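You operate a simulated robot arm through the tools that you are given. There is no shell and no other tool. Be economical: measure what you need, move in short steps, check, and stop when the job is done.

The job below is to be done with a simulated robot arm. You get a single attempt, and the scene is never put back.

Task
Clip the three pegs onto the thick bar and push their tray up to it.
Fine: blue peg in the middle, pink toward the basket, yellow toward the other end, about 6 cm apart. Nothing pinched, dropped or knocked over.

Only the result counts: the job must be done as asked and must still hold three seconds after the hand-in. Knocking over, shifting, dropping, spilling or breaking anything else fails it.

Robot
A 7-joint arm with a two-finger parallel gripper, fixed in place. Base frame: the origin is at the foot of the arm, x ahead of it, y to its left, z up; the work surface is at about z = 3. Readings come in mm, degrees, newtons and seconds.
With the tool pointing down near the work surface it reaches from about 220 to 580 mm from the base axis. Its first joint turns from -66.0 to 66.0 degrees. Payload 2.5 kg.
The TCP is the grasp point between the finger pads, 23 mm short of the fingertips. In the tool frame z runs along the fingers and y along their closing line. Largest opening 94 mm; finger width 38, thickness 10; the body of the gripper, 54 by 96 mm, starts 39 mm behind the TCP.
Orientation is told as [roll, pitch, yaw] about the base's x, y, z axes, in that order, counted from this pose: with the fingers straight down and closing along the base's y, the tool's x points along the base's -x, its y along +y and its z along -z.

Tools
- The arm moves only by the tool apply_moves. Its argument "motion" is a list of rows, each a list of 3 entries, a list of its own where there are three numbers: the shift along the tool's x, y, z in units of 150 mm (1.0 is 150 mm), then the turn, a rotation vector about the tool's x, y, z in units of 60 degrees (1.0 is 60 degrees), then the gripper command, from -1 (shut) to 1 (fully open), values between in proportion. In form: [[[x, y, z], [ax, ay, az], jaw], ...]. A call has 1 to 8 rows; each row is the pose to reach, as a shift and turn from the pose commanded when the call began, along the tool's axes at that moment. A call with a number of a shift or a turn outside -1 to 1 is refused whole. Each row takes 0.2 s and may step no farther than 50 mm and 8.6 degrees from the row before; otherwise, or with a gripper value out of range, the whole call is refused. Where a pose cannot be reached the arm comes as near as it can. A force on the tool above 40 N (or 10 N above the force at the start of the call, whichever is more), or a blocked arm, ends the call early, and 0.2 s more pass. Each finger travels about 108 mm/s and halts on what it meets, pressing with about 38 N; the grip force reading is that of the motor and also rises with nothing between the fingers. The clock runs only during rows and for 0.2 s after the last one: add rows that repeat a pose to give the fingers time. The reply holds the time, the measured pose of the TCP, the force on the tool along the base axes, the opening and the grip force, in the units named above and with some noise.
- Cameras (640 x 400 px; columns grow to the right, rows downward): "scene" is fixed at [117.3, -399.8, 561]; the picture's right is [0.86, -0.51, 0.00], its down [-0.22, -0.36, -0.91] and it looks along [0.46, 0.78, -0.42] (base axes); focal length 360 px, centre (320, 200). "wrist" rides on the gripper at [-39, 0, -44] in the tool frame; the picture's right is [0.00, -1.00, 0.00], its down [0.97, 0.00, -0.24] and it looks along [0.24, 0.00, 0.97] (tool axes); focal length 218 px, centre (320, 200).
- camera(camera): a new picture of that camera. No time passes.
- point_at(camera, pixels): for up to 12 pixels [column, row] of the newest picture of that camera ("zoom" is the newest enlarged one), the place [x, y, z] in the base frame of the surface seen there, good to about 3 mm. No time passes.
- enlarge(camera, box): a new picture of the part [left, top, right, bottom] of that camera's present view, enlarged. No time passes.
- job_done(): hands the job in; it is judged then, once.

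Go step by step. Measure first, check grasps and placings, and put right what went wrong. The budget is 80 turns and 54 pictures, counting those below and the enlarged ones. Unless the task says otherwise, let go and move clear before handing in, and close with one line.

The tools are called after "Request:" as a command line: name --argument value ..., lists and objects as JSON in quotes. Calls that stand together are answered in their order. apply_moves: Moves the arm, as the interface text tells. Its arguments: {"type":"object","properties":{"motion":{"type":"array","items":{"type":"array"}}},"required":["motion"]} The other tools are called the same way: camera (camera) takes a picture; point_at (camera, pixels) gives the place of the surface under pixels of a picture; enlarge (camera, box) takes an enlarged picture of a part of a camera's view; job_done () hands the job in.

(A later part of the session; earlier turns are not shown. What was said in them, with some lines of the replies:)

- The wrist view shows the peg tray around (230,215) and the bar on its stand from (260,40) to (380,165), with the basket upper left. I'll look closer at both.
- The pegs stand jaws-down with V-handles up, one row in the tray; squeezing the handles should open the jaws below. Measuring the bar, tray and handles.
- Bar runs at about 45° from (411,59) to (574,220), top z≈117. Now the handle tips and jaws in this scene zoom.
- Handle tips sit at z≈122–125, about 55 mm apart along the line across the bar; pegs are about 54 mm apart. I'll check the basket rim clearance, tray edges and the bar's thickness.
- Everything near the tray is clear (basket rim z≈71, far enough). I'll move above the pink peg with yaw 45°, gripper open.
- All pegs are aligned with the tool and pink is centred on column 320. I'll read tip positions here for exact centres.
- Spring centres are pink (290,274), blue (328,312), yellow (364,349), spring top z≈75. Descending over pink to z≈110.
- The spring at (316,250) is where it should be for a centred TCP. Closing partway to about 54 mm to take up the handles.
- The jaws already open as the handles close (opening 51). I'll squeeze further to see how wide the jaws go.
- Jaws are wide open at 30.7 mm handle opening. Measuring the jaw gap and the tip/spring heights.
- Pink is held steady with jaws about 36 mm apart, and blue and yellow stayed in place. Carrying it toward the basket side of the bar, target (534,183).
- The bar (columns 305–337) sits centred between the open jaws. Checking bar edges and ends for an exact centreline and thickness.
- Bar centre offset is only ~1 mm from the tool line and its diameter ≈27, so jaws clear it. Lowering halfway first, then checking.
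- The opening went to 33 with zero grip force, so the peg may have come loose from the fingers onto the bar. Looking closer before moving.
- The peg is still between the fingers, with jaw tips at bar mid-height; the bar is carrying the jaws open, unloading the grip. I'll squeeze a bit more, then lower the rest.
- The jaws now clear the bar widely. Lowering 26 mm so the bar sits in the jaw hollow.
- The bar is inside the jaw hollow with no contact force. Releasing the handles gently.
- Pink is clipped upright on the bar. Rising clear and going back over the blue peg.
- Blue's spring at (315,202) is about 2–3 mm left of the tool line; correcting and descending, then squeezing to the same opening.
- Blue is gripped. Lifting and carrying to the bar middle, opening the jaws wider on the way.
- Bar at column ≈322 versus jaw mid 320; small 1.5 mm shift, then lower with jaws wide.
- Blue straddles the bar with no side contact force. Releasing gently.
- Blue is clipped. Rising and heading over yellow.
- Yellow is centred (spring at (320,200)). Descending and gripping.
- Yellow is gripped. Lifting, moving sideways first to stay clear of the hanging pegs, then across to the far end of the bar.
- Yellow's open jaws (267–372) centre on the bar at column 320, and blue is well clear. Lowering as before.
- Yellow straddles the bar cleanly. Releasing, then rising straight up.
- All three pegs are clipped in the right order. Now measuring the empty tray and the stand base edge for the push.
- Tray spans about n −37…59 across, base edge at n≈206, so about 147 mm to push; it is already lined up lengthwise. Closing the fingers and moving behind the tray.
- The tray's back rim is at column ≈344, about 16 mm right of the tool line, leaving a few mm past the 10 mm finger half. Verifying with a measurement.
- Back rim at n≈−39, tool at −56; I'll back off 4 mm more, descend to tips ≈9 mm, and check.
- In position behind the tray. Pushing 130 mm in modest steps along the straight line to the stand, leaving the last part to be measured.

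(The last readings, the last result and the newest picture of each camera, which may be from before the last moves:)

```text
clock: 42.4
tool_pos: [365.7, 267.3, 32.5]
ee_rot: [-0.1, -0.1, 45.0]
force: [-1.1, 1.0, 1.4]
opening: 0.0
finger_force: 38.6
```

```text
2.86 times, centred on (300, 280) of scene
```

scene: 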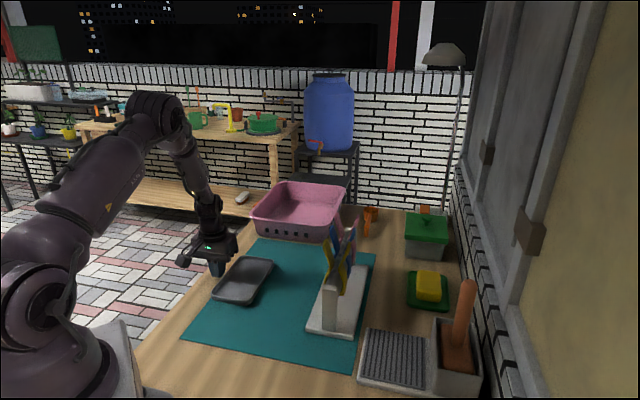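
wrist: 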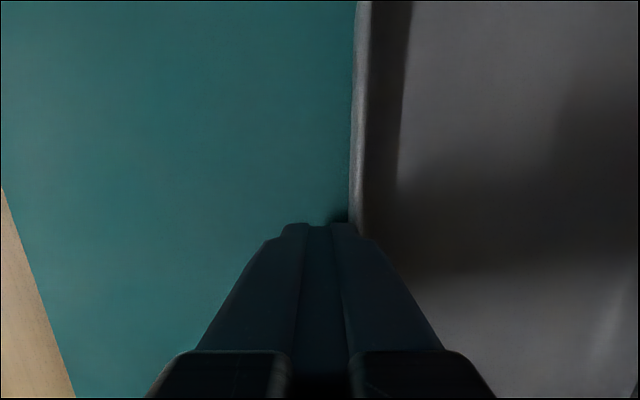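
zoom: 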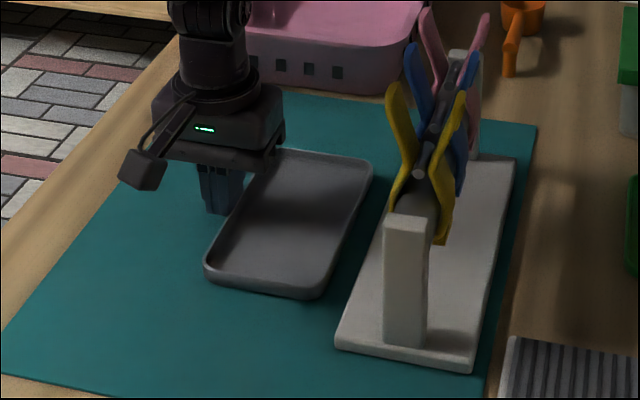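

The tray slid straight with about 3 cm left. Measuring the remaining gap.

Request:
point_at --camera "zoom" --pixels '[[372, 170], [350, 220], [326, 285], [395, 205], [376, 250], [345, 325], [364, 280], [338, 250], [360, 270]]'

Request:
enlarge --camera "scene" --box '[290, 240, 350, 320]'

```text
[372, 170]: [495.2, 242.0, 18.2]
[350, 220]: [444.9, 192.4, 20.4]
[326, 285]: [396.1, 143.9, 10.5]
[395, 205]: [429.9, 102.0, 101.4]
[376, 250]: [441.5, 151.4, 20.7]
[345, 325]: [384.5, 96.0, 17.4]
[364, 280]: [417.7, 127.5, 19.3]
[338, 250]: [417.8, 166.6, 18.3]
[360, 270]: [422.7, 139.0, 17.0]
```

```text
5.00 times, centred on (320, 280) of scene
```

zoom: 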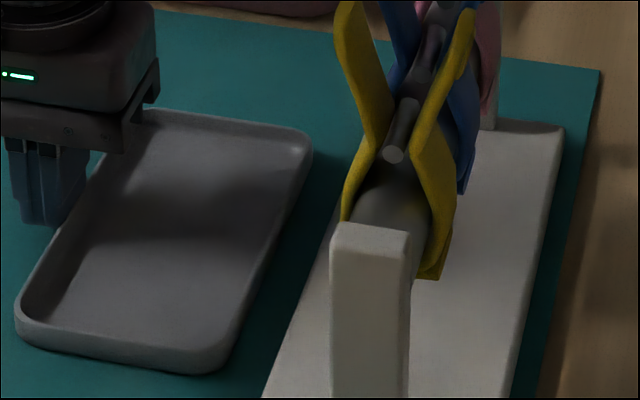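

Tray front at n≈178.5, base edge ≈205: gap about 26 mm. Pushing 21 mm, then creeping.

Request:
apply_moves --motion '[[[0, -0.05, 0], [0, 0, 0], -1], [[0, -0.1, 0], [0, 0, 0], -1], [[0, -0.14, 0], [0, 0, 0], -1], [[0, -0.14, 0], [0, 0, 0], -1]]'

Request:
enlarge --camera "scene" --box '[290, 240, 350, 320]'

```text
clock: 43.4
tool_pos: [381.2, 254.4, 32.5]
ee_rot: [0.0, 0.0, 45.1]
force: [-0.5, -0.4, 0.9]
opening: 0.0
finger_force: 38.1
```

```text
5.00 times, centred on (320, 280) of scene
```

zoom: 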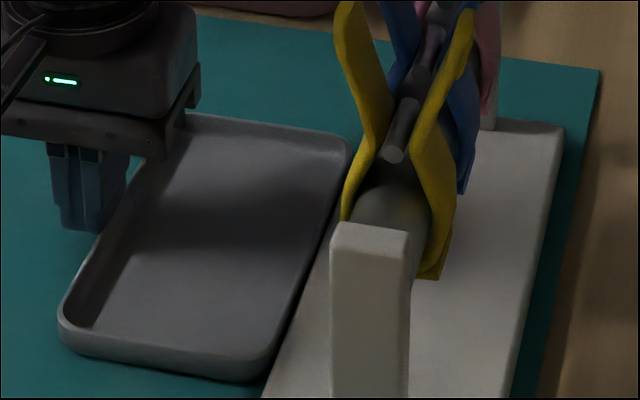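

Only a few millimetres are left at around (300,310). Creeping 3 mm.

Request:
apply_moves --motion '[[[0, -0.007, 0], [0, 0, 0], -1], [[0, -0.013, 0], [0, 0, 0], -1], [[0, -0.02, 0], [0, 0, 0], -1], [[0, -0.02, 0], [0, 0, 0], -1]]'

Request:
enlarge --camera "scene" --box '[300, 265, 345, 330]'

```text
clock: 44.4
tool_pos: [380.8, 251.7, 32.6]
ee_rot: [0.0, 0.0, 45.1]
force: [-7.4, 5.1, 3.5]
opening: 0.0
finger_force: 37.8
```

```text
6.15 times, centred on (322, 298) of scene
```

zoom: 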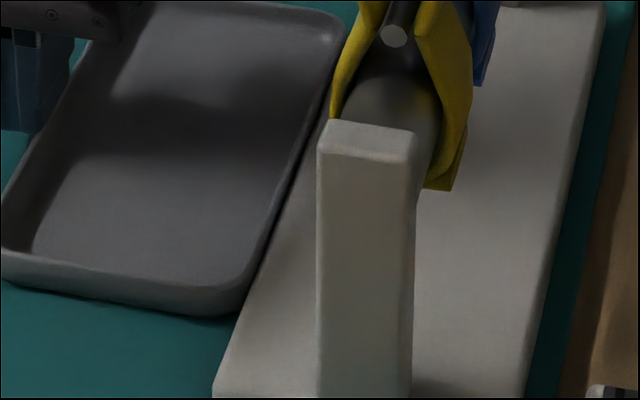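

Force rose to about 9 N: the tray now touches the stand base, which hasn't moved. Backing off and lifting away, clear of the pegs.

Request:
apply_moves --motion '[[[0, 0.03, 0], [0, 0, 0], -1], [[0, 0.15, 0], [0, 0, 0], -1], [[0, 0.35, -0.1], [0, 0, 0], -1], [[0, 0.4, -0.4], [0, 0, 0], -1], [[0, 0.4, -0.7], [0, 0, 0], -1], [[0, 0.4, -1.0], [0, 0, 0], -1], [[0, 0.4, -1.0], [0, 0, 0], -1]]'

Request:
camera --camera "wrist"

Request:
enlarge --camera "scene" --box '[230, 190, 400, 340]'

```text
clock: 46.0
tool_pos: [339.8, 294.1, 184.4]
ee_rot: [-0.1, -0.1, 45.0]
force: [0.0, -1.2, 1.0]
opening: 0.0
finger_force: 38.3
```

```text
10 pictures are left
```

wrist: 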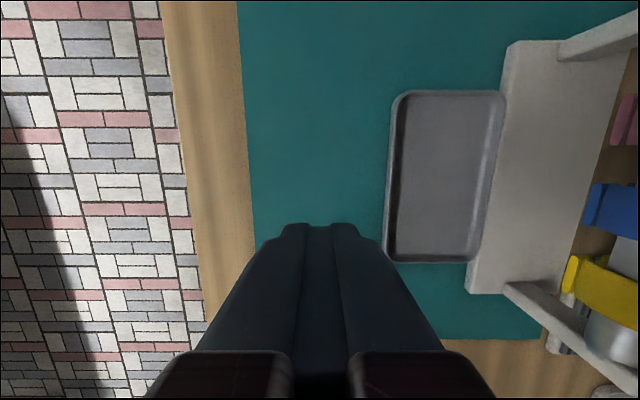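

```text
2.67 times, centred on (315, 265) of scene
```

zoom: 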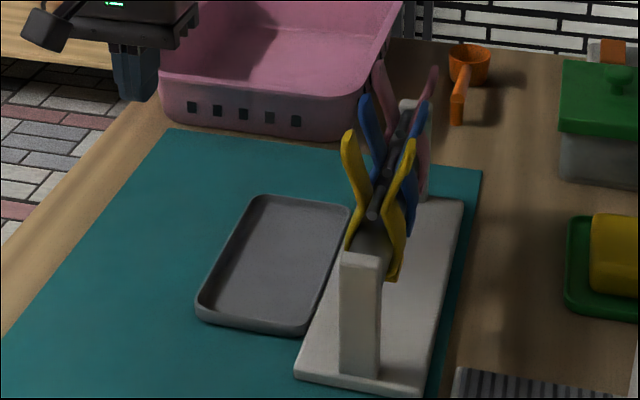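

The tray sits flush against the base from (505,95) to (470,262). A final check of the peg spacing from the scene zoom.

Request:
enlarge --camera "scene" --box '[320, 205, 365, 275]'

Request:
point_at --camera "zoom" --pixels '[[260, 120], [480, 260], [390, 350], [300, 300], [170, 90]]'

Request:
point_at --camera "wrist" --pixels '[[505, 60], [470, 290], [495, 150], [480, 240], [600, 200], [580, 270], [625, 115]]'

```text
5.71 times, centred on (342, 240) of scene
```

zoom: 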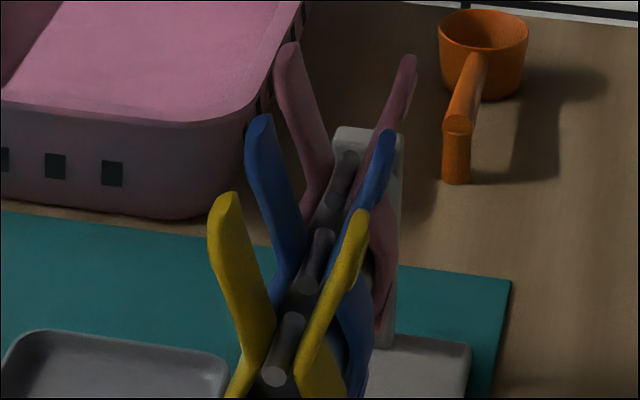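

```text
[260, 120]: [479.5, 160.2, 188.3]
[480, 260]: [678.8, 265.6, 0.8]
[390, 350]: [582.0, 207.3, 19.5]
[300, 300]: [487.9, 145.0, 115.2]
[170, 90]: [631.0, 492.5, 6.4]
```

```text
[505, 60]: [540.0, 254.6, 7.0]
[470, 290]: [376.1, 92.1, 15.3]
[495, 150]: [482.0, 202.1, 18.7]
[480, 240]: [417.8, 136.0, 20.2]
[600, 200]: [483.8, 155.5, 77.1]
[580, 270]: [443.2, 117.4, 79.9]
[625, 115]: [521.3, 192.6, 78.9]
```

Request:
point_at --camera "zoom" --pixels '[[274, 376], [307, 285], [328, 214], [228, 200], [290, 50], [260, 122], [355, 215], [408, 62], [385, 140]]'

```text
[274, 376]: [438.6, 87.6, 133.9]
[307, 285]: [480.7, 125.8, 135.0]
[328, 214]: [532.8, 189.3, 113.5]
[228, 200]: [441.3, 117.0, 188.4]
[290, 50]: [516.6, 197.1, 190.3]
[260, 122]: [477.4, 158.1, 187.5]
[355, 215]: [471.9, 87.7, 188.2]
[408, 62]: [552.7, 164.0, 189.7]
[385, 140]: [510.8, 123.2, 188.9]
```

Peg spacing reads about 55–58 mm (within measuring error of 6 cm), all upright on the bar, order correct, and the tray is against the stand. Handing in.

Request:
job_done

```text
The job is handed in.
```

The three pegs are clipped on the bar: pink toward the basket, blue in the middle, yellow at the other end. The last measurements put them about 53–58 mm apart, and the tray is pushed up against the stand.
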